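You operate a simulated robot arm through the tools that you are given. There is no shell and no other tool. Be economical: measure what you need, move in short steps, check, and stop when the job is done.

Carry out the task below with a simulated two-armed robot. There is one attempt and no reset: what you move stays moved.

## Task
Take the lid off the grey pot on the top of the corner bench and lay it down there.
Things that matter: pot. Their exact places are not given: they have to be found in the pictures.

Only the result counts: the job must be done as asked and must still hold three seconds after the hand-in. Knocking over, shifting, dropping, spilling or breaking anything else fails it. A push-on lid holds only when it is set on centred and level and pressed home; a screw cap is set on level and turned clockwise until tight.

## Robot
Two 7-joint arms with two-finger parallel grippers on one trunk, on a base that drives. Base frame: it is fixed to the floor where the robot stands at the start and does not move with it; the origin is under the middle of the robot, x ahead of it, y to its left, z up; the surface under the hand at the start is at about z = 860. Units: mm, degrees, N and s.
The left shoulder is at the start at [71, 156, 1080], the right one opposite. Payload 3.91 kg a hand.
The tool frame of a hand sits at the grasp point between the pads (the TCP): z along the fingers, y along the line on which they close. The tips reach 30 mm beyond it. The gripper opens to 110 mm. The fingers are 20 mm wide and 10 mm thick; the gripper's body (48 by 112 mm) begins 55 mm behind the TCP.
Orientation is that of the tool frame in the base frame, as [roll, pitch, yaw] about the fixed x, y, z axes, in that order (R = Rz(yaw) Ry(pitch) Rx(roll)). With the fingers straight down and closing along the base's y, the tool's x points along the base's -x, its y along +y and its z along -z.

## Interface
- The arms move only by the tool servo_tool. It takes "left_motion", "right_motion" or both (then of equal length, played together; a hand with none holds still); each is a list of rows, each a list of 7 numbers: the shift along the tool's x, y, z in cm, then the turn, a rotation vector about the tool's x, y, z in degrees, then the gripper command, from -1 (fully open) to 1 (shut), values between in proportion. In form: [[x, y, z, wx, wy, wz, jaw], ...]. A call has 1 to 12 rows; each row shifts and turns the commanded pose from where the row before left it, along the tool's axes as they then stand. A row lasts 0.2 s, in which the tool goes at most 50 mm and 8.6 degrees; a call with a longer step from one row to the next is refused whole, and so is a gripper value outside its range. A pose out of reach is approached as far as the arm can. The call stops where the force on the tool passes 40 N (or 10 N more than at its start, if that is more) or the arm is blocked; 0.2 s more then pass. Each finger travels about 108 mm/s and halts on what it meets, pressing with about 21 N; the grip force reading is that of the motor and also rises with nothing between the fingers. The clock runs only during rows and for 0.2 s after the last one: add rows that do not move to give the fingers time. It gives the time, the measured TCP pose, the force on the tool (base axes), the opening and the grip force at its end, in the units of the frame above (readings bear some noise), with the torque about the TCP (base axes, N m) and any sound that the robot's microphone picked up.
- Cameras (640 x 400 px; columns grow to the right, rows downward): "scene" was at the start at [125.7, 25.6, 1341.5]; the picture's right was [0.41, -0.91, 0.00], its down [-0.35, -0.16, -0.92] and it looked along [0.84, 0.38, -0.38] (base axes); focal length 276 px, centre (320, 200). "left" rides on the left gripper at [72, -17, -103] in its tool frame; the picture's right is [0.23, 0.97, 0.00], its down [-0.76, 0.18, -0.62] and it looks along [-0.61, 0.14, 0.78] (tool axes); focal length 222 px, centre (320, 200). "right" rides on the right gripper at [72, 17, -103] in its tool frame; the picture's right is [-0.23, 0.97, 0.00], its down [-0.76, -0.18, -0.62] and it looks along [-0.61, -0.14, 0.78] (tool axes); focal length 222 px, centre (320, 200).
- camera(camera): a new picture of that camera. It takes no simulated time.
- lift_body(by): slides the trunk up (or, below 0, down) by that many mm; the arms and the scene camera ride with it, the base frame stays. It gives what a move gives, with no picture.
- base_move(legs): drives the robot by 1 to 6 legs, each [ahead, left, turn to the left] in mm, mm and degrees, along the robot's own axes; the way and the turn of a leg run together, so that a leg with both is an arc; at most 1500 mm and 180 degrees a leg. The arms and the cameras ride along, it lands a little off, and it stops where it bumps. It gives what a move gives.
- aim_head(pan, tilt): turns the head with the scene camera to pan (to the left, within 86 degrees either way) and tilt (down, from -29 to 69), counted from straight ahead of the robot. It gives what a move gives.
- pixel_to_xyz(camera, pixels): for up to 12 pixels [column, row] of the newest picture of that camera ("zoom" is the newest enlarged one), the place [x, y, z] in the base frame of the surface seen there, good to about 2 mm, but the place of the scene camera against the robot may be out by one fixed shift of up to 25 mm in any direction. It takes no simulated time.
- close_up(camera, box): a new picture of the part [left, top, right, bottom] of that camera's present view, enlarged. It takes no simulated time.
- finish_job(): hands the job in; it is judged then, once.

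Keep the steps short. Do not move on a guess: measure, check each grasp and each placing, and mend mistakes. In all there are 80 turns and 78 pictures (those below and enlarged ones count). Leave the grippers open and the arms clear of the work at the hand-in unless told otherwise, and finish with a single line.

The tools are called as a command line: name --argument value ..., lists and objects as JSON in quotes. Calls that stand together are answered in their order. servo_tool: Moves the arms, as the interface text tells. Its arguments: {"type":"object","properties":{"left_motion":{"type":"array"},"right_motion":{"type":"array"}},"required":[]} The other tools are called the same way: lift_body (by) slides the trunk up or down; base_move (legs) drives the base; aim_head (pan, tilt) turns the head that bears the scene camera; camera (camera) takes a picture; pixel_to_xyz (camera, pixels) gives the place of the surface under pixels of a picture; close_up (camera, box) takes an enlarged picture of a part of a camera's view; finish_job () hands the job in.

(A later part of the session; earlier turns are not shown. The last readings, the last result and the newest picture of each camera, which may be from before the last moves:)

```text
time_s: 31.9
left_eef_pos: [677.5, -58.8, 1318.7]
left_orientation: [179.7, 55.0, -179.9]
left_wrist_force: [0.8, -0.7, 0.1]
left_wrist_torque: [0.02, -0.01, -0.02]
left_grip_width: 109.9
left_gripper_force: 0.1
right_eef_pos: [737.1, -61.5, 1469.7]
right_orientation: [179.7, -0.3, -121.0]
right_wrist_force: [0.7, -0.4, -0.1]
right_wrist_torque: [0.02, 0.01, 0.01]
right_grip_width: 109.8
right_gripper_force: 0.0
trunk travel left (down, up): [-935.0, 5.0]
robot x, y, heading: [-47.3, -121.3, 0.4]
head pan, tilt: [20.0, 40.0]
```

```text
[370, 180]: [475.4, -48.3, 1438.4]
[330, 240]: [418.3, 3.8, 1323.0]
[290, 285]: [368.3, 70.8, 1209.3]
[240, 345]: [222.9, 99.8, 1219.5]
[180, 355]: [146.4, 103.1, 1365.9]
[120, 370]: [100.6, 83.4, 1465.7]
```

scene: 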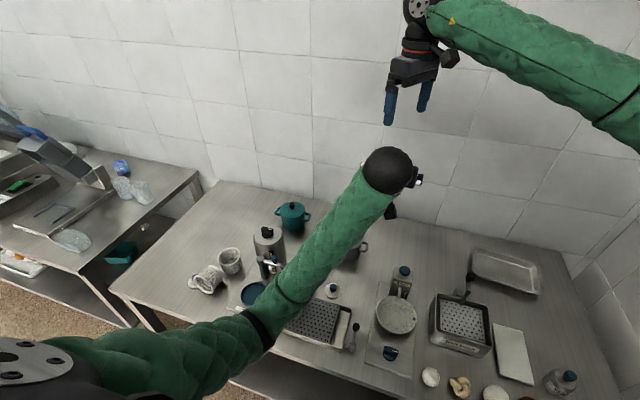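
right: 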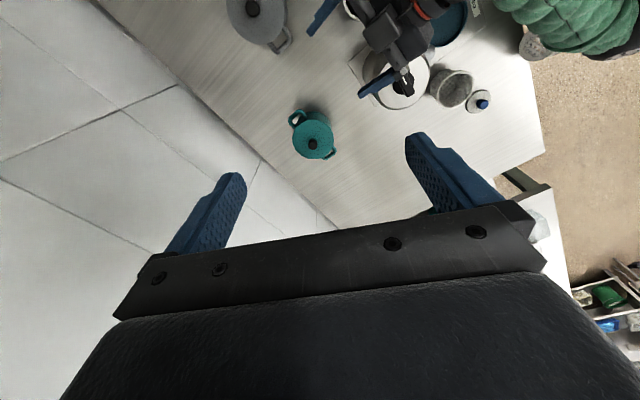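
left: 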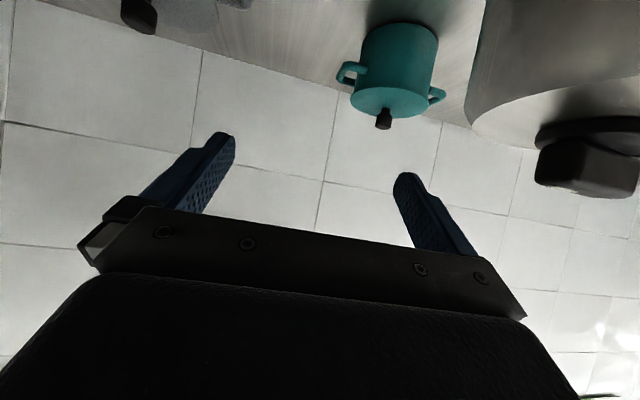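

The elbow is now high (≈1150). I turn the left fingers back straight down, then carry the hand high to the left toward the cup.

servo_tool --left_motion '[[0, 0, 0, 0, 8, 0, -1], [0, 0, 0, 0, 8, 0, -1], [0, 0, 0, 0, 8, 0, -1], [0, 0, 0, 0, 8, 0, -1], [0, 0, 0, 0, 8, 0, -1], [0, 0, 0, 0, 8, 0, -1], [0, 0, 0, 0, 7, 0, -1], [0, 4, 0, 0, 0, 0, -1], [0, 4, 0, 0, 0, 0, -1], [0, 4, 0, 0, 0, 0, -1], [0, 4, 0, 0, 0, 0, -1], [0, 4, 0, 0, 0, 0, -1]]'

servo_tool --left_motion '[[1.4, 4, 0, 0, 0, 0, -1], [1.4, 4, 0, 0, 0, 0, -1], [1.4, 4, 0, 0, 0, 0, -1], [1.4, 4, 0, 0, 0, 0, -1], [1.4, 4, 0, 0, 0, 0, -1], [1.4, 4, 0, 0, 0, 0, -1], [1.4, 4, 0, 0, 0, 0, -1], [0, 0, 0, 0, 0, 0, -1]]'

aim_head --pan 35 --tilt 48

camera --camera "scene"

camera --camera "left"

```text
time_s: 33.0
left_eef_pos: [729.7, 47.9, 1224.7]
left_orientation: [169.1, 23.7, -179.0]
left_wrist_force: [0.1, 0.4, -1.4]
left_wrist_torque: [-0.03, 0.0, 0.0]
left_grip_width: 110.3
left_gripper_force: 0.1
left hand out of reach, approached as far as the arm can: row 3, 4, 5
right_eef_pos: [739.4, -54.1, 1468.5]
right_orientation: [179.6, -0.6, -120.8]
right_wrist_force: [-0.3, 0.2, 0.6]
right_wrist_torque: [-0.03, 0.05, 0.0]
right_grip_width: 110.3
right_gripper_force: 0.1
trunk travel left (down, up): [-935.0, 5.0]
robot x, y, heading: [-44.9, -113.9, 0.3]
head pan, tilt: [20.0, 40.0]
stopped in row 5 (left hand): the arm was blocked; the commanded pose is now the measured one
```

```text
time_s: 34.8
left_eef_pos: [611.5, 318.3, 1236.0]
left_orientation: [168.9, 24.0, -179.0]
left_wrist_force: [0.6, -0.5, -0.3]
left_wrist_torque: [-0.02, -0.02, -0.03]
left_grip_width: 109.7
left_gripper_force: 0.1
right_eef_pos: [737.7, -58.8, 1469.1]
right_orientation: [179.7, -0.4, -120.9]
right_wrist_force: [-0.9, 0.8, 0.1]
right_wrist_torque: [0.0, 0.02, 0.0]
right_grip_width: 110.1
right_gripper_force: 0.1
trunk travel left (down, up): [-935.0, 5.0]
robot x, y, heading: [-42.1, -121.1, 0.2]
head pan, tilt: [20.0, 40.0]
```

```text
time_s: 35.5
left_eef_pos: [612.1, 318.8, 1235.3]
left_orientation: [168.9, 23.9, -179.0]
left_wrist_force: [0.0, 0.4, -0.8]
left_wrist_torque: [-0.02, 0.01, 0.02]
left_grip_width: 110.1
left_gripper_force: 0.1
right_eef_pos: [736.7, -59.3, 1470.1]
right_orientation: [179.8, -0.4, -120.9]
right_wrist_force: [0.1, 0.6, -0.4]
right_wrist_torque: [0.02, 0.01, 0.0]
right_grip_width: 110.1
right_gripper_force: 0.1
trunk travel left (down, up): [-935.0, 5.0]
robot x, y, heading: [-44.0, -114.8, 0.3]
head pan, tilt: [35.0, 48.0]
```

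```text
47 pictures are left
```

scene: 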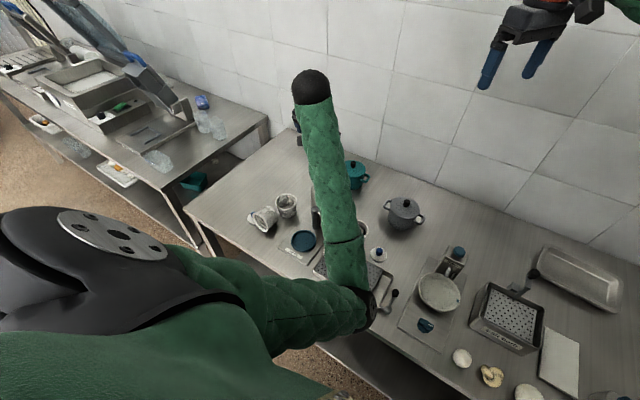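

```text
46 pictures are left
```

left: 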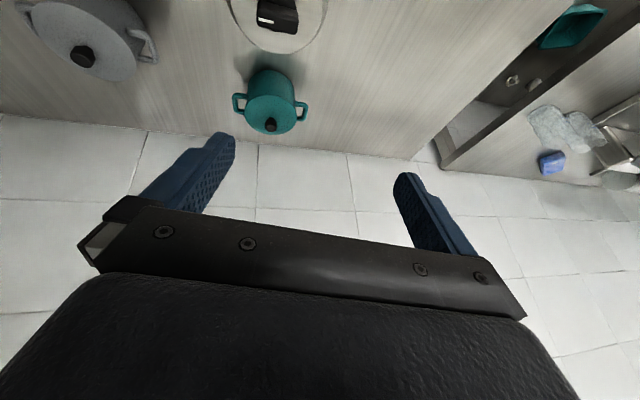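

The elbow folded oddly to the inside. I bring the hand up and left toward its starting posture while straightening the tool.

servo_tool --left_motion '[[0, 2, -3, 0, 0, 0, -1], [0, 2, -3, 0, 0, 0, -1], [0, 2, -3, 0, 0, 0, -1], [0, 2, -3, 0, 0, 0, -1], [0, 2, -3, 5.5, 0, 0, -1], [0, 2, -3, 5.5, 0, 0, -1], [0, 2, -3, 0, 6, 0, -1], [0, 2, -3, 0, 6, 0, -1], [0, 2, 0, 0, 6, 0, -1], [0, 2, 0, 0, 6, 0, -1], [0, 0, 0, 0, 0, 0, -1]]'

camera --camera "scene"

```text
time_s: 37.9
left_eef_pos: [512.7, 490.7, 1471.2]
left_orientation: [-179.8, -0.2, -179.1]
left_wrist_force: [0.5, 0.3, 0.4]
left_wrist_torque: [0.0, 0.04, 0.02]
left_grip_width: 109.7
left_gripper_force: 0.0
left hand out of reach, approached as far as the arm can: row 5
right_eef_pos: [736.8, -60.1, 1469.1]
right_orientation: [179.6, -0.4, -120.9]
right_wrist_force: [-0.1, 0.4, 0.7]
right_wrist_torque: [0.01, 0.03, 0.01]
right_grip_width: 110.0
right_gripper_force: 0.1
trunk travel left (down, up): [-935.0, 5.0]
robot x, y, heading: [-44.0, -118.1, 0.3]
head pan, tilt: [35.0, 48.0]
```

```text
45 pictures are left
```

scene: 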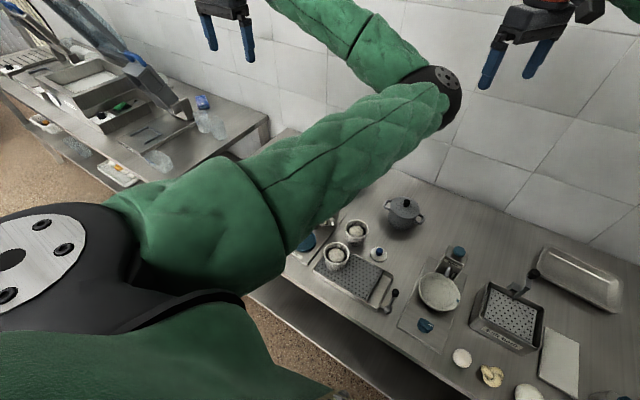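

The hand points straight down again, elbow high – good. I look through the left camera at the fallen cup.

camera --camera "left"

```text
44 pictures are left
```

left: 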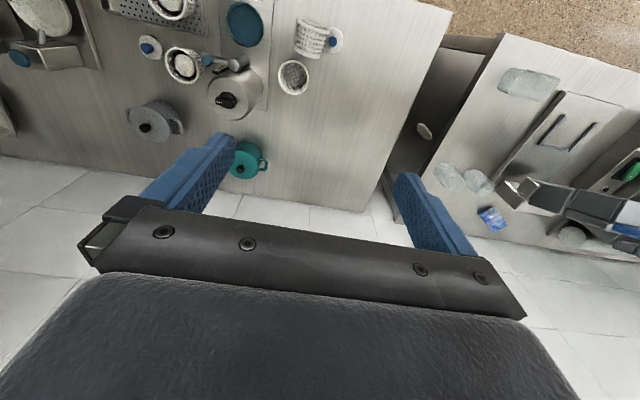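

close_up --camera "left" --box '[220, 0, 400, 110]'

pixel_to_xyz --camera "left" --pixels '[[310, 38], [298, 35], [326, 42], [312, 28], [308, 50], [335, 42], [293, 76], [342, 38]]'

```text
3.56 times, centred on (310, 55) of left
```

zoom: 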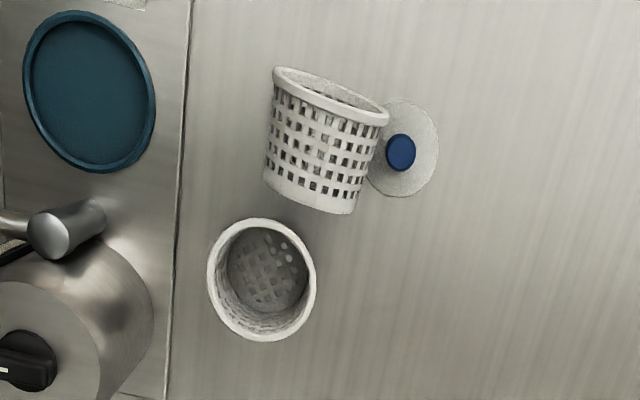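

```text
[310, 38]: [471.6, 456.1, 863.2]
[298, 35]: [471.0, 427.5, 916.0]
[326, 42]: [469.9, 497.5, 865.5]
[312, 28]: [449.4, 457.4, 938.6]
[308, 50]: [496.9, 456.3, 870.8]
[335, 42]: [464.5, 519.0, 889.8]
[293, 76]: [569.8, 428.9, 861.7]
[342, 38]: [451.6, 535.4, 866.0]
```

The cup lies with its opening toward the robot (-x); the little lid with the blue knob hasn't moved. I measure the cup finely.

pixel_to_xyz --camera "zoom" --pixels '[[276, 80], [384, 120], [330, 100], [270, 130], [372, 155], [264, 178], [354, 208], [310, 195], [320, 140], [402, 150], [400, 110], [430, 150]]'

```text
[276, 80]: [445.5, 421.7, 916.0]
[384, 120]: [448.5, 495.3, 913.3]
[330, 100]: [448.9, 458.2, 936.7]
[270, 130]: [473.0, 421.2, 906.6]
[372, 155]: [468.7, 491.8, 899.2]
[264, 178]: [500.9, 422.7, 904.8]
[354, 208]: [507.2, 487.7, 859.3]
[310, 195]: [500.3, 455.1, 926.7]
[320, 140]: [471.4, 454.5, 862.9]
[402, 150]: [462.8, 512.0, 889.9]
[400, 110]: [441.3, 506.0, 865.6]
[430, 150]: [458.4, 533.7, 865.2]
```

Cup: rim centre ≈ (450, 458, 899), 75 wide, base at x ≈ 505. I lower the trunk by 300 (keeping the good arm posture) and then bring the hand above the cup's rim end.

lift_body --by -300

servo_tool --left_motion '[[1.5, -0.8, 2.5, 0, 0, 0, -1], [1.5, -0.8, 2.5, 0, 0, 0, -1], [1.5, -0.8, 2.5, 0, 0, 0, -1], [1.5, -0.8, 2.5, 0, 0, 0, -1], [0, 0, 2, 0, 0, 0, -1], [0, 0, 0, 0, 0, 0, -1]]'

camera --camera "left"

camera --camera "scene"

```text
time_s: 40.9
left_eef_pos: [511.3, 491.1, 1171.3]
left_orientation: [-179.8, -0.3, -179.2]
left_wrist_force: [0.0, 0.6, 1.0]
left_wrist_torque: [-0.02, -0.01, 0.01]
left_grip_width: 110.0
left_gripper_force: 0.0
right_eef_pos: [735.8, -58.0, 1170.2]
right_orientation: [179.8, -0.4, -120.9]
right_wrist_force: [0.8, -0.3, -0.6]
right_wrist_torque: [-0.01, -0.02, 0.02]
right_grip_width: 110.2
right_gripper_force: 0.1
trunk travel left (down, up): [-635.0, 305.0]
robot x, y, heading: [-44.5, -119.1, -0.0]
head pan, tilt: [35.0, 48.0]
```

```text
time_s: 42.3
left_eef_pos: [451.9, 457.9, 1052.4]
left_orientation: [-179.8, -0.2, -179.1]
left_wrist_force: [0.1, 0.2, 0.0]
left_wrist_torque: [0.01, 0.0, -0.01]
left_grip_width: 109.8
left_gripper_force: 0.1
right_eef_pos: [736.0, -58.8, 1169.2]
right_orientation: [179.8, -0.5, -120.8]
right_wrist_force: [0.6, 0.4, 0.5]
right_wrist_torque: [-0.04, -0.01, 0.01]
right_grip_width: 110.1
right_gripper_force: 0.0
trunk travel left (down, up): [-635.0, 305.0]
robot x, y, heading: [-41.3, -118.9, -0.0]
head pan, tilt: [35.0, 48.0]
```

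```text
42 pictures are left
```

left: 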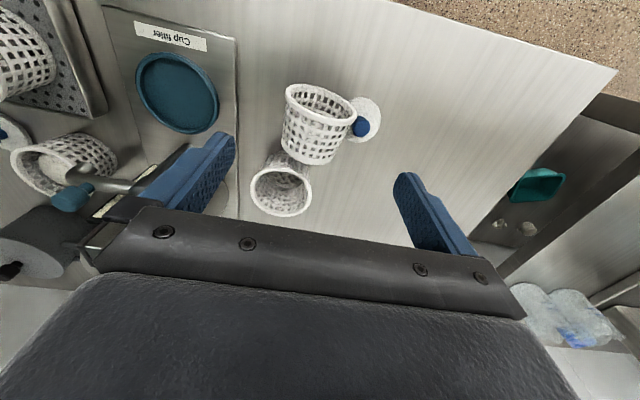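

```text
41 pictures are left
```

scene: 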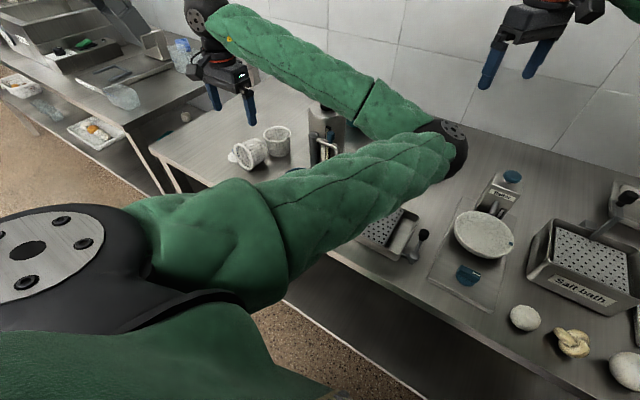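

I check the elbow's height and re-measure the cup from here.

pixel_to_xyz --camera "scene" --pixels '[[445, 150], [370, 170], [360, 110], [290, 230]]'

close_up --camera "left" --box '[240, 60, 400, 220]'

pixel_to_xyz --camera "zoom" --pixels '[[185, 95], [408, 140], [300, 130], [190, 170], [375, 200], [195, 210], [320, 255], [260, 245], [480, 165], [290, 75]]'

```text
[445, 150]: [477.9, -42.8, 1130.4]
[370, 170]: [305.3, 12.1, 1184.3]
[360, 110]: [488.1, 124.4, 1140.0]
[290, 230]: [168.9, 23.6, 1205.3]
```

```text
2.50 times, centred on (320, 140) of left
```

zoom: 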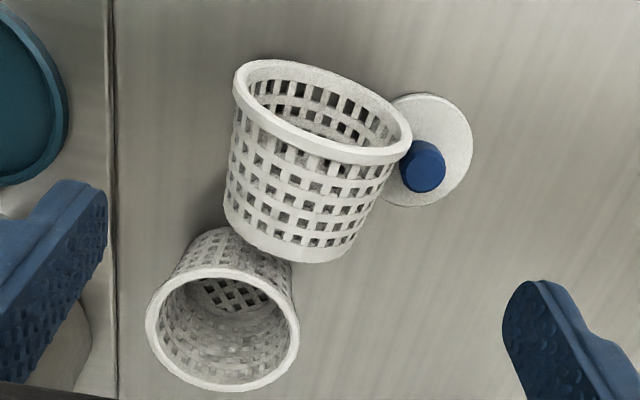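

```text
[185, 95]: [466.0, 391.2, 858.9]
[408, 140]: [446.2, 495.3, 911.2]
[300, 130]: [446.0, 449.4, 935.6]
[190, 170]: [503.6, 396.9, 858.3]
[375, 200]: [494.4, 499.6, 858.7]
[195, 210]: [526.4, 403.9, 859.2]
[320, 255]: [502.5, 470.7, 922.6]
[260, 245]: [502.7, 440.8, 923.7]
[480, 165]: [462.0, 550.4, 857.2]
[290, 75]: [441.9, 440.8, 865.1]
```

Arm is clear (forearm bottom ≈ 1040), the cup lies along x with centre line y ≈ 458. I descend to TCP z ≈ 921, tips just above the blue knob level.

servo_tool --left_motion '[[0, 0, 3.5, 0, 0, 0, -1], [0, 0, 3.5, 0, 0, 0, -1], [0, 0, 3, 0, 0, 0, -1], [0, 0, 2, 0, 0, 0, -1], [0, 0, 1.1, 0, 0, 0, -1], [0, 0, 0, 0, 0, 0, -1]]'

camera --camera "left"

camera --camera "scene"

```text
time_s: 43.7
left_eef_pos: [455.9, 458.2, 927.1]
left_orientation: [179.9, 0.1, -179.2]
left_wrist_force: [-0.3, -0.3, -0.1]
left_wrist_torque: [-0.03, 0.02, -0.04]
left_grip_width: 110.1
left_gripper_force: 0.1
right_eef_pos: [738.5, -61.0, 1170.4]
right_orientation: [179.7, -0.3, -120.9]
right_wrist_force: [0.1, 0.5, -0.5]
right_wrist_torque: [0.01, -0.02, -0.05]
right_grip_width: 110.3
right_gripper_force: 0.0
trunk travel left (down, up): [-635.0, 305.0]
robot x, y, heading: [-44.2, -118.5, 0.4]
head pan, tilt: [35.0, 48.0]
```

```text
39 pictures are left
```

left: 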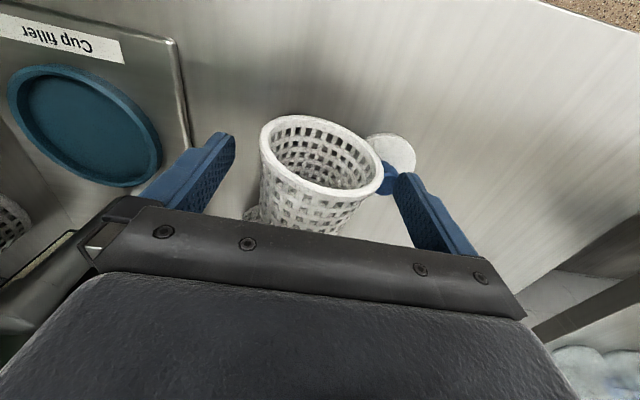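

```text
38 pictures are left
```

scene: 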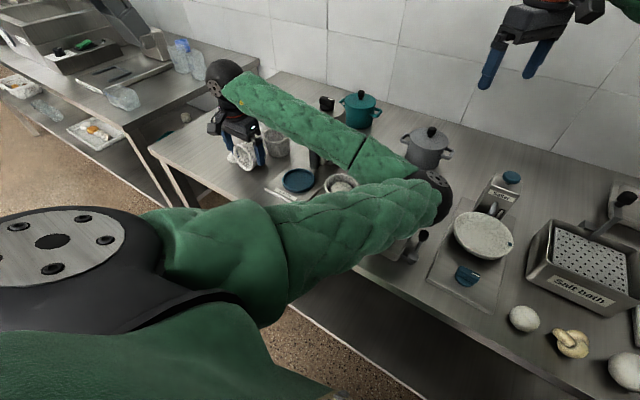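

The elbow dropped with it; I check its height before closing.

pixel_to_xyz --camera "scene" --pixels '[[435, 195], [410, 200], [390, 160], [350, 145], [300, 115], [345, 230], [330, 100]]'

close_up --camera "scene" --box '[200, 60, 480, 260]'

```text
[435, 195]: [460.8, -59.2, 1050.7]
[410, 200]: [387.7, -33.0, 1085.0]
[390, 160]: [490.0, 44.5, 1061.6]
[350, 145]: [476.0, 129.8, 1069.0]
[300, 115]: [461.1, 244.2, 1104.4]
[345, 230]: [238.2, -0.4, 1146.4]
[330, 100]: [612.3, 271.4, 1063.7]
```

```text
2.00 times, centred on (340, 160) of scene
```

zoom: 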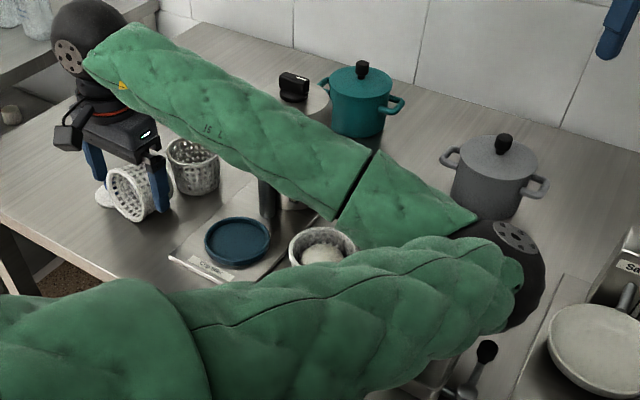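

The elbow is just clear (forearm bottom ≈ 965, cups ≈ 950), so further lifting I'll do with the trunk. I shift 10 mm toward the rim, narrow to 84 mm, go 8 mm lower, and close.

servo_tool --left_motion '[[0.5, 0, 0, 0, 0, 0, -0.53], [0.5, 0, 0, 0, 0, 0, -0.53], [0, 0, 0.4, 0, 0, 0, -0.53], [0, 0, 0.4, 0, 0, 0, -0.53], [0, 0, 0, 0, 0, 0, -0.53]]'

servo_tool --left_motion '[[0, 0, 0, 0, 0, 0, 1], [0, 0, 0, 0, 0, 0, 1], [0, 0, 0, 0, 0, 0, 1]]'

camera --camera "left"

```text
time_s: 45.1
left_eef_pos: [457.9, 453.5, 934.2]
left_orientation: [-179.9, 2.9, -179.7]
left_wrist_force: [-0.3, 0.0, 0.5]
left_wrist_torque: [-0.03, 0.01, -0.04]
left_grip_width: 84.2
left_gripper_force: 0.1
right_eef_pos: [734.8, -64.4, 1174.0]
right_orientation: [-180.0, -0.3, -121.3]
right_wrist_force: [-0.7, -0.1, -0.5]
right_wrist_torque: [-0.01, -0.01, 0.02]
right_grip_width: 109.9
right_gripper_force: 0.0
trunk travel left (down, up): [-635.0, 305.0]
robot x, y, heading: [-40.6, -116.4, -0.3]
head pan, tilt: [35.0, 48.0]
stopped in row 5 (left hand): the arm was blocked; the commanded pose is now the measured one
```

```text
time_s: 45.9
left_eef_pos: [455.7, 452.6, 936.3]
left_orientation: [180.0, 2.7, -179.6]
left_wrist_force: [0.8, 0.4, 2.9]
left_wrist_torque: [0.01, -0.17, 0.0]
left_grip_width: 75.4
left_gripper_force: 21.2
right_eef_pos: [735.4, -66.2, 1174.2]
right_orientation: [179.8, 0.0, -121.4]
right_wrist_force: [-0.3, 0.2, 0.4]
right_wrist_torque: [0.0, 0.0, -0.01]
right_grip_width: 110.1
right_gripper_force: 0.1
trunk travel left (down, up): [-635.0, 305.0]
robot x, y, heading: [-44.4, -118.0, 0.0]
head pan, tilt: [35.0, 48.0]
```

```text
36 pictures are left
```

left: 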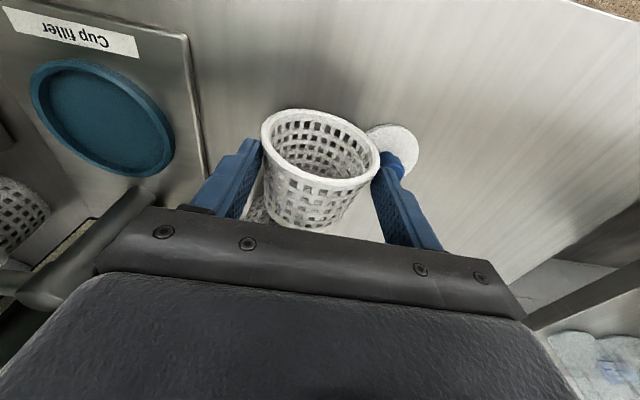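

The arm met something at the elbow side, but the fingers now hold the cup (75 mm). I lift with the trunk 70 mm, freeing the elbow as well, and check everything.

lift_body --by 70

camera --camera "left"

close_up --camera "scene" --box '[200, 80, 520, 300]'

```text
time_s: 47.0
left_eef_pos: [457.4, 457.1, 996.2]
left_orientation: [-179.9, 1.7, -179.5]
left_wrist_force: [-0.4, 0.1, 0.4]
left_wrist_torque: [-0.01, 0.0, 0.01]
left_grip_width: 72.4
left_gripper_force: 21.0
right_eef_pos: [740.2, -61.5, 1239.8]
right_orientation: [179.7, -0.5, -121.3]
right_wrist_force: [-0.5, 0.6, 0.4]
right_wrist_torque: [-0.02, 0.01, 0.01]
right_grip_width: 110.1
right_gripper_force: 0.0
trunk travel left (down, up): [-705.0, 235.0]
robot x, y, heading: [-39.3, -115.3, 0.1]
head pan, tilt: [35.0, 48.0]
```

```text
35 pictures are left
```

left: 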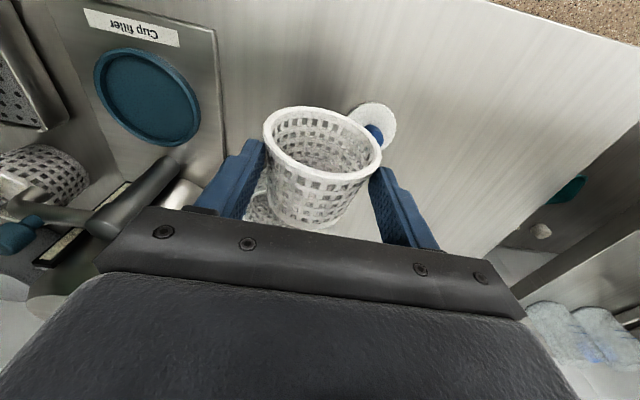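

```text
1.82 times, centred on (360, 190) of scene
```

zoom: 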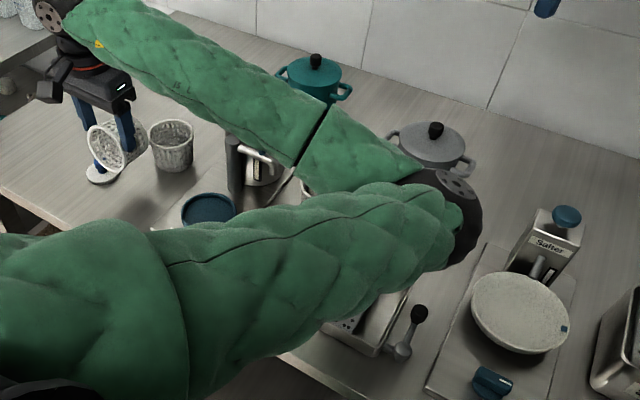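

The cup came up. I measure its tilt from rim and base points.

close_up --camera "left" --box '[220, 80, 420, 240]'

pixel_to_xyz --camera "left" --pixels '[[325, 188], [268, 140], [380, 158], [310, 109], [330, 111], [345, 176], [300, 224], [310, 150], [375, 133], [365, 110]]'

```text
2.50 times, centred on (320, 160) of left
```

zoom: 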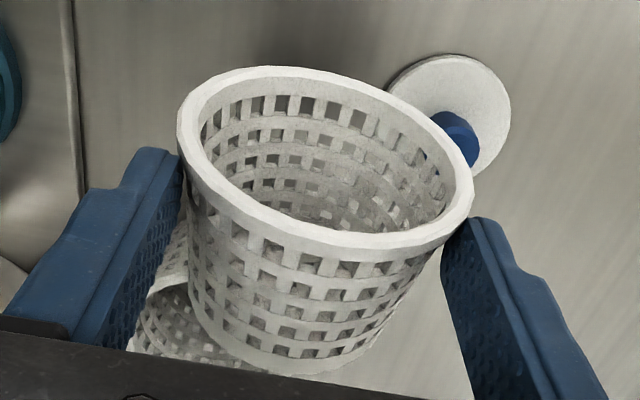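

```text
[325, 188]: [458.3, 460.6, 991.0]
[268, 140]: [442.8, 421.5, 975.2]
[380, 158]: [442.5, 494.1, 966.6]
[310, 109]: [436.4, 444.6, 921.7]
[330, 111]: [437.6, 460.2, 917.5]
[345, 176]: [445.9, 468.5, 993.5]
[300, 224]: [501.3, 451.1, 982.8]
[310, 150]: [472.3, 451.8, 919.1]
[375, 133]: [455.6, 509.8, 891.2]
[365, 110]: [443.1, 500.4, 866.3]
```

The pads hold the cup stiffly, still lying. I'll turn the gripper itself so the rim goes up: raise 100 more for room, then pitch the hand by about 48°.

lift_body --by 100

servo_tool --left_motion '[[0, 0, 0, 0, 6, 0, 1], [0, 0, 0, 0, 6, 0, 1], [0, 0, 0, 0, 6, 0, 1], [0, 0, 0, 0, 6, 0, 1], [0, 0, 0, 0, 6, 0, 1], [0, 0, 0, 0, 6, 0, 1], [0, 0, 0, 0, 6, 0, 1], [0, 0, 0, 0, 6, 0, 1], [0, 0, 0, 0, 6, 0, 1], [0, 0, 0, 0, 0, 0, 1]]'

camera --camera "scene"

```text
time_s: 48.3
left_eef_pos: [457.4, 455.9, 1097.0]
left_orientation: [-179.9, 1.6, -179.5]
left_wrist_force: [0.9, 0.0, -0.4]
left_wrist_torque: [-0.02, 0.01, 0.02]
left_grip_width: 72.1
left_gripper_force: 20.5
right_eef_pos: [739.8, -62.4, 1339.8]
right_orientation: [179.6, -0.5, -121.2]
right_wrist_force: [0.1, 0.1, -0.8]
right_wrist_torque: [0.0, 0.03, 0.0]
right_grip_width: 110.1
right_gripper_force: 0.0
trunk travel left (down, up): [-805.0, 135.0]
robot x, y, heading: [-39.9, -114.3, -0.1]
head pan, tilt: [35.0, 48.0]
```

```text
time_s: 50.5
left_eef_pos: [457.3, 455.3, 1097.3]
left_orientation: [-179.9, -52.3, -179.7]
left_wrist_force: [0.3, -0.3, -0.4]
left_wrist_torque: [0.0, 0.0, 0.0]
left_grip_width: 71.6
left_gripper_force: 21.0
right_eef_pos: [739.6, -61.6, 1340.3]
right_orientation: [179.9, -0.4, -121.3]
right_wrist_force: [-0.5, 0.0, 0.1]
right_wrist_torque: [-0.01, 0.02, 0.01]
right_grip_width: 110.3
right_gripper_force: 0.1
trunk travel left (down, up): [-805.0, 135.0]
robot x, y, heading: [-40.8, -118.2, -0.1]
head pan, tilt: [35.0, 48.0]
```

```text
32 pictures are left
```

scene: 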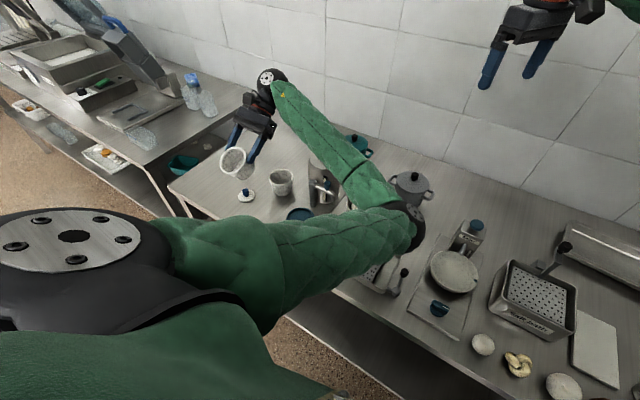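

That works: the cup's rim already faces mostly up (about 25° to go). I pitch 22° more and look closely.

servo_tool --left_motion '[[0, 0, 0, 0, 6, 0, 1], [0, 0, 0, 0, 6, 0, 1], [0, 0, 0, 0, 6, 0, 1], [0, 0, 0, 0, 4, 0, 1], [0, 0, 0, 0, 0, 0, 1]]'

camera --camera "scene"

close_up --camera "scene" --box '[190, 60, 350, 220]'

pixel_to_xyz --camera "scene" --pixels '[[415, 230], [385, 205], [360, 180], [340, 150], [280, 175], [247, 193]]'

```text
time_s: 51.7
left_eef_pos: [457.7, 456.5, 1096.7]
left_orientation: [-179.6, -74.2, -179.8]
left_wrist_force: [0.2, 0.2, -0.1]
left_wrist_torque: [0.01, 0.01, 0.0]
left_grip_width: 71.3
left_gripper_force: 21.3
right_eef_pos: [739.5, -62.2, 1340.2]
right_orientation: [179.8, -0.4, -121.4]
right_wrist_force: [0.1, 0.6, 0.1]
right_wrist_torque: [0.01, -0.02, 0.05]
right_grip_width: 109.9
right_gripper_force: 0.0
trunk travel left (down, up): [-805.0, 135.0]
robot x, y, heading: [-41.4, -115.9, -0.2]
head pan, tilt: [35.0, 48.0]
```

```text
31 pictures are left
```

scene: 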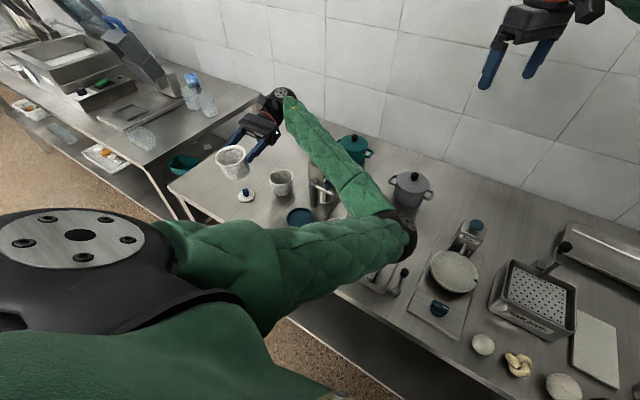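

```text
2.50 times, centred on (270, 140) of scene
```

zoom: 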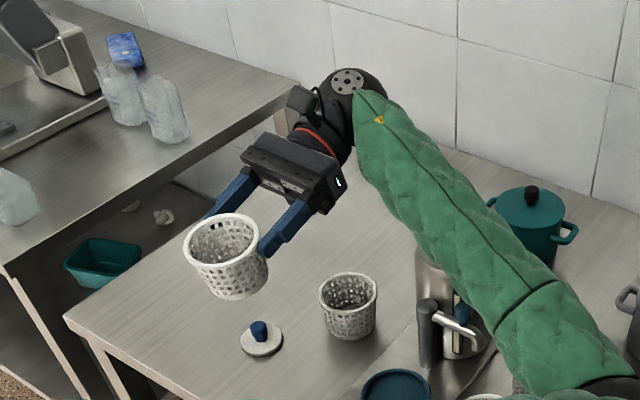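

```text
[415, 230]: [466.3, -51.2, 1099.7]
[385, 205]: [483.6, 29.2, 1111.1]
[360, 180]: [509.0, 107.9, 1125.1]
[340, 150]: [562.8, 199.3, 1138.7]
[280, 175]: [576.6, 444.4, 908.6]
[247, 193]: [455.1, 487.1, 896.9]
```

The cup is upright in the hand. But the forearm would sweep the coffee machine if I lowered it from here. So I drive back 200 mm first, to bring the elbow in front of the bench.

base_move --legs '[[-200, 0, 0]]'

servo_tool --left_motion '[[0, 0, 0, 0, 0, 0, 1]]'

```text
time_s: 53.1
left_eef_pos: [339.6, 512.7, 1093.7]
left_orientation: [-178.7, -74.3, -177.2]
left_wrist_force: [0.4, 1.4, -0.9]
left_wrist_torque: [-0.02, 0.04, 0.05]
left_grip_width: 71.2
left_gripper_force: 20.5
right_eef_pos: [654.7, 14.3, 1337.4]
right_orientation: [179.6, -0.7, -117.7]
right_wrist_force: [0.1, 0.3, 0.1]
right_wrist_torque: [-0.06, 0.0, 0.01]
right_grip_width: 110.0
right_gripper_force: 0.0
trunk travel left (down, up): [-805.0, 135.0]
robot x, y, heading: [-128.8, -89.9, 3.5]
head pan, tilt: [35.0, 48.0]
stopped in leg 1: the robot was blocked; the commanded pose is now the measured one
```

```text
time_s: 53.5
left_eef_pos: [336.0, 505.1, 1100.2]
left_orientation: [179.9, -74.1, -175.9]
left_wrist_force: [1.5, -0.1, -0.1]
left_wrist_torque: [0.0, -0.04, -0.08]
left_grip_width: 71.0
left_gripper_force: 20.7
right_eef_pos: [649.7, 2.5, 1342.7]
right_orientation: [179.7, -0.2, -117.9]
right_wrist_force: [0.0, -1.4, -0.1]
right_wrist_torque: [0.07, -0.02, -0.03]
right_grip_width: 109.8
right_gripper_force: 0.1
trunk travel left (down, up): [-805.0, 135.0]
robot x, y, heading: [-124.5, -94.6, 3.4]
head pan, tilt: [35.0, 48.0]
```

The base was blocked after 85 mm and turned 3.5°. I look at what happened on the bench.

camera --camera "scene"

pixel_to_xyz --camera "scene" --pixels '[[300, 250], [360, 190], [320, 140], [240, 300]]'

```text
29 pictures are left
```

scene: 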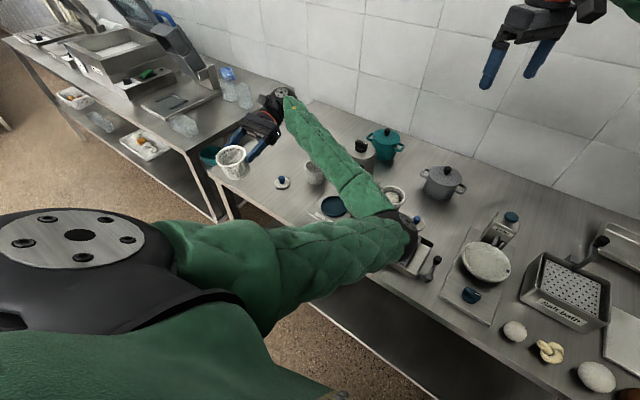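

```text
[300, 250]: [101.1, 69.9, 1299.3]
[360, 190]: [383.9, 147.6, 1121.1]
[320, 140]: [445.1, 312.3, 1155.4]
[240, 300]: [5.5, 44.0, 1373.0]
```

Something stands behind the robot; the bench is unharmed, the cup is held. I move the hand forward-right to about (423, 436) and swing it 60° so its wrist will stand over the free left part of the bench instead of over the second cup.

servo_tool --left_motion '[[-0.61, -1.73, -2.09, 0, 0, 0, 1], [-0.61, -1.73, -2.09, 0, 0, 0, 1], [-0.61, -1.73, -2.09, 0, 0, 0, 1], [-0.61, -1.73, -2.09, 0, 0, 0, 1], [0, 0, 0, 7.2, 0, -2.1, 1], [0, 0, 0, 7.2, 0, -2.1, 1], [0, 0, 0, 7.2, 0, -2.1, 1], [0, 0, 0, 7.2, 0, -2.1, 1], [0, 0, 0, 7.2, 0, -2.1, 1], [0, 0, 0, 7.2, 0, -2.1, 1], [0, 0, 0, 7.2, 0, -2.1, 1], [0, 0, 0, 0, 0, 0, 1]]'

camera --camera "scene"

pixel_to_xyz --camera "scene" --pixels '[[405, 240], [370, 200], [350, 170], [320, 130]]'

```text
time_s: 56.1
left_eef_pos: [428.4, 445.7, 1097.6]
left_orientation: [178.9, -74.1, -122.4]
left_wrist_force: [0.1, 0.7, -0.4]
left_wrist_torque: [-0.01, 0.0, -0.02]
left_grip_width: 70.8
left_gripper_force: 20.7
right_eef_pos: [651.9, 8.4, 1339.5]
right_orientation: [179.6, -0.5, -117.7]
right_wrist_force: [0.3, 0.7, -0.2]
right_wrist_torque: [0.02, 0.04, -0.02]
right_grip_width: 110.0
right_gripper_force: 0.0
trunk travel left (down, up): [-805.0, 135.0]
robot x, y, heading: [-124.5, -94.6, 3.4]
head pan, tilt: [35.0, 48.0]
```

```text
28 pictures are left
```

scene: 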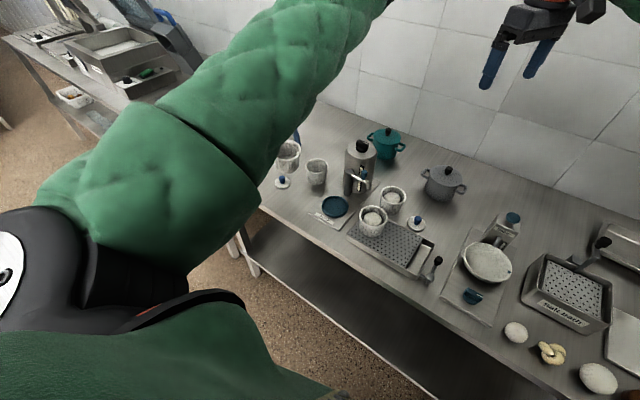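

```text
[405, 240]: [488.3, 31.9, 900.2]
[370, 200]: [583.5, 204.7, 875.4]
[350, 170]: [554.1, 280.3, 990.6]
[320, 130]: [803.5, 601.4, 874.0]
```

Very good: the elbow is now high and everything on the bench is standing. The cup's former place was about (398, 404). I shift there and lower by 150.

servo_tool --left_motion '[[0.45, 0.29, 1.54, 0, 0, 0, 1], [-2.88, 0, 0.84, 0, 0, 0, 1], [-2.88, 0, 0.84, 0, 0, 0, 1], [-2.88, 0, 0.84, 0, 0, 0, 1], [-2.88, 0, 0.84, 0, 0, 0, 1], [-2.88, 0, 0.84, 0, 0, 0, 1], [0, 0, 0, 0, 0, 0, 1]]'

aim_head --pan 42 --tilt 45

camera --camera "scene"

camera --camera "left"

```text
time_s: 57.7
left_eef_pos: [416.0, 434.0, 945.7]
left_orientation: [179.1, -74.1, -122.4]
left_wrist_force: [0.0, 0.1, -0.2]
left_wrist_torque: [0.04, 0.0, 0.0]
left_grip_width: 70.6
left_gripper_force: 20.9
right_eef_pos: [651.2, 8.7, 1341.6]
right_orientation: [179.9, -0.5, -117.7]
right_wrist_force: [0.4, -0.6, 0.2]
right_wrist_torque: [0.01, -0.02, 0.0]
right_grip_width: 109.9
right_gripper_force: 0.0
trunk travel left (down, up): [-805.0, 135.0]
robot x, y, heading: [-124.0, -97.8, 3.6]
head pan, tilt: [35.0, 48.0]
```

```text
time_s: 58.4
left_eef_pos: [415.8, 435.4, 947.0]
left_orientation: [179.0, -74.2, -122.5]
left_wrist_force: [-0.1, 0.4, -0.2]
left_wrist_torque: [0.01, -0.02, 0.0]
left_grip_width: 70.5
left_gripper_force: 21.3
right_eef_pos: [651.2, 8.7, 1340.9]
right_orientation: [179.9, -0.4, -117.8]
right_wrist_force: [0.0, 0.8, 0.4]
right_wrist_torque: [-0.01, -0.01, 0.01]
right_grip_width: 110.3
right_gripper_force: 0.0
trunk travel left (down, up): [-805.0, 135.0]
robot x, y, heading: [-125.9, -93.9, 3.5]
head pan, tilt: [42.0, 45.0]
```

```text
27 pictures are left
```

scene: 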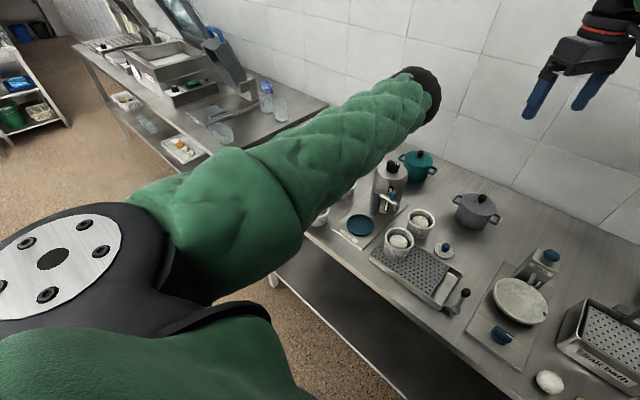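

```text
26 pictures are left
```

left: 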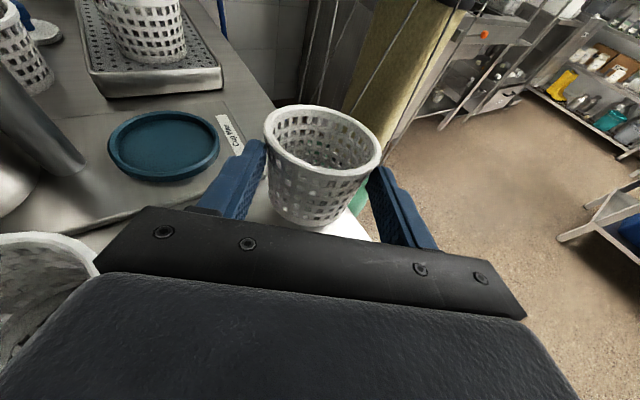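

Path is clear. I lower another 33 mm slowly and read the force for contact.

servo_tool --left_motion '[[-1.15, 0, 0.34, 0, 0, 0, 1], [-0.96, 0, 0.28, 0, 0, 0, 1], [-0.58, 0, 0.17, 0, 0, 0, 1], [-0.29, 0, 0.08, 0, 0, 0, 1], [-0.19, 0, 0.06, 0, 0, 0, 1], [0, 0, 0, 0, 0, 0, 1]]'

camera --camera "left"

pixel_to_xyz --camera "left" --pixels '[[320, 180], [320, 106], [268, 135], [378, 150], [310, 215], [330, 222], [370, 235], [280, 205]]'

```text
time_s: 59.8
left_eef_pos: [414.6, 433.8, 913.3]
left_orientation: [179.0, -74.0, -122.5]
left_wrist_force: [-0.1, 1.2, 2.4]
left_wrist_torque: [-0.18, 0.14, 0.0]
left_grip_width: 65.2
left_gripper_force: 20.9
right_eef_pos: [650.8, 8.1, 1340.2]
right_orientation: [179.8, -0.4, -117.8]
right_wrist_force: [0.2, 0.3, -0.3]
right_wrist_torque: [0.01, 0.01, 0.01]
right_grip_width: 109.9
right_gripper_force: 0.1
trunk travel left (down, up): [-805.0, 135.0]
robot x, y, heading: [-122.9, -95.6, 3.3]
head pan, tilt: [42.0, 45.0]
```

```text
25 pictures are left
```

left: 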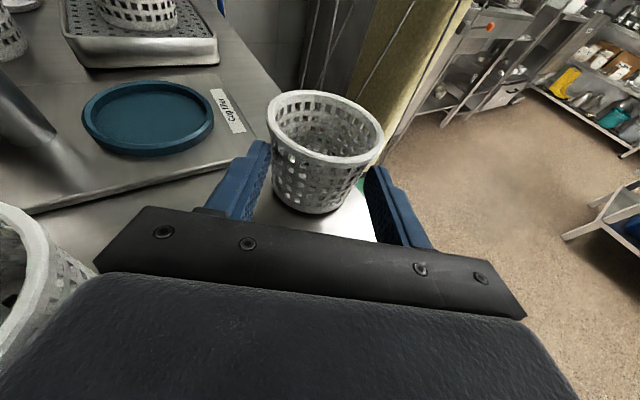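

```text
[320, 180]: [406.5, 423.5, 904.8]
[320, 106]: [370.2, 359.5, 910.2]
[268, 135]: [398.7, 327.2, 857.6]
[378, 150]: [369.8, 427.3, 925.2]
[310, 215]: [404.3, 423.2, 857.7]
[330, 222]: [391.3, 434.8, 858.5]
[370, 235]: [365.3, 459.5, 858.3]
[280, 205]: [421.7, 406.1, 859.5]
```

The cup stands on the bench (2.4 N). It sits about 15 mm short of its old spot, so I lift 2 mm, move it back by 15 mm, set down, and open.

servo_tool --left_motion '[[0.19, 0, -0.06, 0, 0, 0, 1], [-0.22, 0, -0.75, 0, 0, 0, 1], [-0.21, 0, -0.74, 0, 0, 0, 1], [-0.19, 0, 0.06, 0, 0, 0, 1], [0, 0, 0, 0, 0, 0, 1]]'

servo_tool --left_motion '[[0, 0, 0, 0, 0, 0, 0], [0, 0, 0, 0, 0, 0, -0.5], [0, 0, 0, 0, 0, 0, -1], [0, 0, 0, 0, 0, 0, -1]]'

camera --camera "left"

pixel_to_xyz --camera "left" --pixels '[[320, 180], [320, 155], [320, 98], [275, 110], [378, 150], [310, 212], [330, 217]]'

```text
time_s: 61.0
left_eef_pos: [423.8, 447.0, 915.7]
left_orientation: [179.1, -74.0, -122.6]
left_wrist_force: [0.8, -0.3, 9.0]
left_wrist_torque: [0.56, -0.32, -0.03]
left_grip_width: 65.1
left_gripper_force: 21.1
right_eef_pos: [650.9, 7.9, 1339.8]
right_orientation: [179.7, -0.3, -117.8]
right_wrist_force: [-0.5, 0.3, 0.3]
right_wrist_torque: [0.0, 0.05, -0.01]
right_grip_width: 110.1
right_gripper_force: 0.1
trunk travel left (down, up): [-805.0, 135.0]
robot x, y, heading: [-126.3, -91.0, 3.7]
head pan, tilt: [42.0, 45.0]
```

```text
time_s: 62.0
left_eef_pos: [423.0, 447.3, 915.0]
left_orientation: [179.0, -74.2, -122.5]
left_wrist_force: [-1.1, -1.7, 9.6]
left_wrist_torque: [0.55, -0.29, -0.02]
left_grip_width: 110.2
left_gripper_force: 0.0
right_eef_pos: [649.8, 8.0, 1339.9]
right_orientation: [179.8, -0.3, -117.8]
right_wrist_force: [0.1, -0.9, -0.3]
right_wrist_torque: [0.0, -0.02, 0.03]
right_grip_width: 110.1
right_gripper_force: 0.1
trunk travel left (down, up): [-805.0, 135.0]
robot x, y, heading: [-124.6, -91.4, 3.6]
head pan, tilt: [42.0, 45.0]
```

```text
24 pictures are left
```

left: 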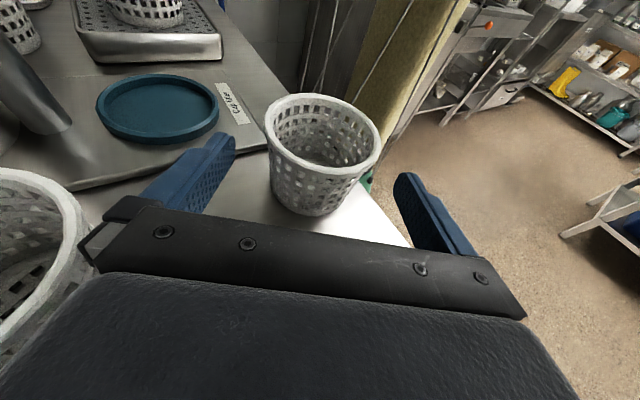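

```text
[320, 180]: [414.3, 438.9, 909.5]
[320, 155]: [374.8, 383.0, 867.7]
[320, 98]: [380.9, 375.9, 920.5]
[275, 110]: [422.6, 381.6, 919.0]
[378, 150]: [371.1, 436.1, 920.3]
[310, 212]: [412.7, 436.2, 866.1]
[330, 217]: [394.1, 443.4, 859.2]
```

The cup stands free and upright; but the hand feels 9.6 N from below, so I lift straight up at once, fingers clear of the cup's sides, and look.

servo_tool --left_motion '[[0.96, 0, -0.28, 0, 0, 0, -1], [1.92, 0, -0.56, 0, 0, 0, -1], [2.88, 0, -0.84, 0, 0, 0, -1], [3.84, 0, -1.12, 0, 0, 0, -1], [3.84, 0, -1.12, 0, 0, 0, -1], [3.84, 0, -1.12, 0, 0, 0, -1], [3.84, 0, -1.12, 0, 0, 0, -1], [0, 0, 0, 0, 0, 0, -1]]'

camera --camera "left"

```text
time_s: 63.8
left_eef_pos: [426.9, 445.4, 1135.2]
left_orientation: [178.8, -74.3, -122.4]
left_wrist_force: [0.0, 0.1, -0.3]
left_wrist_torque: [-0.04, 0.0, -0.02]
left_grip_width: 109.8
left_gripper_force: 0.2
right_eef_pos: [651.7, 7.8, 1339.4]
right_orientation: [179.7, -0.4, -117.7]
right_wrist_force: [-0.6, -0.3, 0.0]
right_wrist_torque: [-0.02, 0.02, 0.02]
right_grip_width: 110.0
right_gripper_force: 0.0
trunk travel left (down, up): [-805.0, 135.0]
robot x, y, heading: [-127.4, -94.5, 3.4]
head pan, tilt: [42.0, 45.0]
```

```text
23 pictures are left
```

left: 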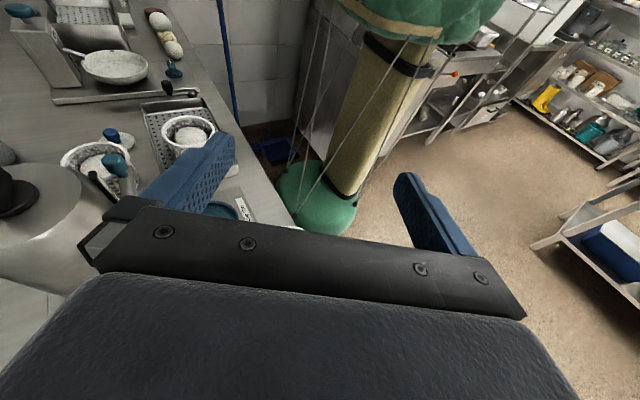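

Free of contact. I turn the hand back to point down (72°) to look at the cups from above.

servo_tool --left_motion '[[0, 0, 0, 0, -8, 0, -1], [0, 0, 0, 0, -8, 0, -1], [0, 0, 0, 0, -8, 0, -1], [0, 0, 0, 0, -8, 0, -1], [0, 0, 0, 0, -8, 0, -1], [0, 0, 0, 0, -8, 0, -1], [0, 0, 0, 0, -8, 0, -1], [0, 0, 0, 0, -8, 0, -1], [0, 0, 0, 0, -8, 0, -1], [0, 0, 0, 0, -2, 0, -1], [0, 0, 0, 0, 0, 0, -1]]'

lift_body --by 130

camera --camera "left"

camera --camera "scene"

```text
time_s: 66.2
left_eef_pos: [425.2, 447.9, 1133.6]
left_orientation: [179.7, -0.1, -123.6]
left_wrist_force: [-0.7, -0.1, 0.6]
left_wrist_torque: [0.03, 0.0, 0.0]
left_grip_width: 110.1
left_gripper_force: 0.0
right_eef_pos: [651.9, 8.9, 1340.1]
right_orientation: [179.9, -0.3, -117.8]
right_wrist_force: [-1.1, -0.1, -0.2]
right_wrist_torque: [-0.02, -0.02, 0.01]
right_grip_width: 110.0
right_gripper_force: 0.0
trunk travel left (down, up): [-805.0, 135.0]
robot x, y, heading: [-127.5, -91.1, 3.2]
head pan, tilt: [42.0, 45.0]
```

```text
time_s: 67.8
left_eef_pos: [425.9, 446.4, 1262.8]
left_orientation: [179.7, -0.1, -123.5]
left_wrist_force: [0.2, -0.2, -0.3]
left_wrist_torque: [-0.01, 0.02, 0.01]
left_grip_width: 110.0
left_gripper_force: 0.0
right_eef_pos: [652.0, 8.5, 1468.9]
right_orientation: [179.7, -0.5, -117.8]
right_wrist_force: [0.6, 0.3, -0.2]
right_wrist_torque: [0.02, -0.04, 0.0]
right_grip_width: 109.9
right_gripper_force: 0.1
trunk travel left (down, up): [-935.0, 5.0]
robot x, y, heading: [-126.4, -89.6, 3.5]
head pan, tilt: [42.0, 45.0]
```

```text
22 pictures are left
```

left: 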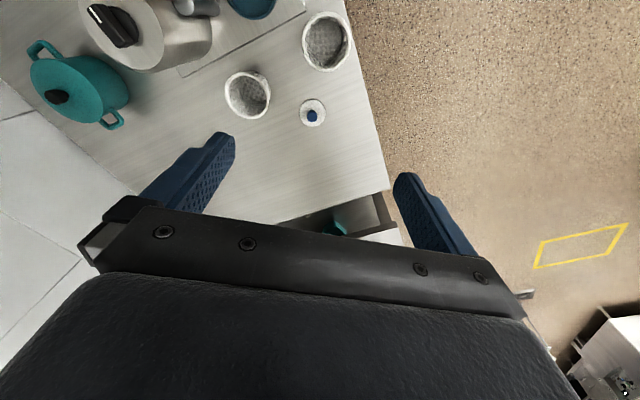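

```text
21 pictures are left
```

scene: 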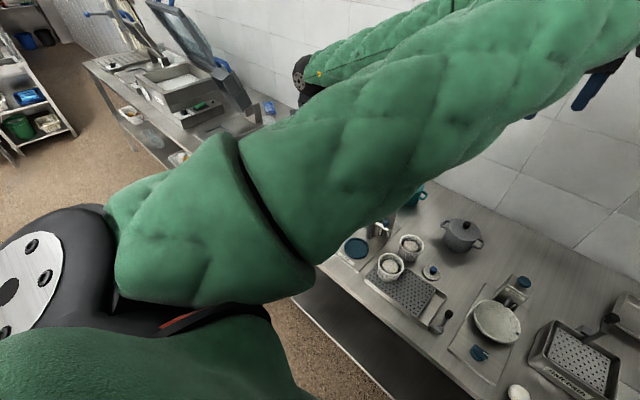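

The cup stands upright again next to the untouched blue-knob lid; the bench is in order. Back to the pot. I bring the base to about (-50, -60) squared up, then turn the left hand to face forward again.

base_move --legs '[[0, 0, -3.4], [77, 30, 0]]'

servo_tool --left_motion '[[0, 0, 0, 0, 0, 8, -1], [0, 0, 0, 0, 0, 8, -1], [0, 0, 0, 0, 0, 8, -1], [0, 0, 0, 0, 0, 8, -1], [0, 0, 0, 0, 0, 8, -1], [0, 0, 0, 0, 0, 8, -1], [0, 0, 0, 0, 0, 8, -1], [0, 0, 0, 0, 0, 0, -1]]'

```text
time_s: 69.2
left_eef_pos: [516.6, 447.3, 1270.5]
left_orientation: [-179.6, 0.2, -126.6]
left_wrist_force: [-1.0, 0.3, -0.2]
left_wrist_torque: [-0.03, -0.11, 0.02]
left_grip_width: 110.1
left_gripper_force: 0.0
right_eef_pos: [716.1, -3.0, 1479.1]
right_orientation: [-179.5, -0.1, -120.9]
right_wrist_force: [-0.9, 0.8, 0.9]
right_wrist_torque: [-0.07, -0.06, -0.02]
right_grip_width: 109.9
right_gripper_force: 0.0
trunk travel left (down, up): [-935.0, 5.0]
robot x, y, heading: [-45.4, -64.2, 0.6]
head pan, tilt: [42.0, 45.0]
```

```text
time_s: 71.0
left_eef_pos: [527.3, 445.2, 1266.5]
left_orientation: [179.9, 0.0, 177.2]
left_wrist_force: [0.6, -0.8, 1.0]
left_wrist_torque: [0.0, 0.01, -0.05]
left_grip_width: 110.0
left_gripper_force: 0.1
right_eef_pos: [727.6, -6.1, 1472.6]
right_orientation: [179.9, -0.3, -120.9]
right_wrist_force: [0.1, -0.2, -0.1]
right_wrist_torque: [-0.04, -0.03, 0.0]
right_grip_width: 110.1
right_gripper_force: 0.0
trunk travel left (down, up): [-935.0, 5.0]
robot x, y, heading: [-49.5, -63.4, 0.4]
head pan, tilt: [42.0, 45.0]
```

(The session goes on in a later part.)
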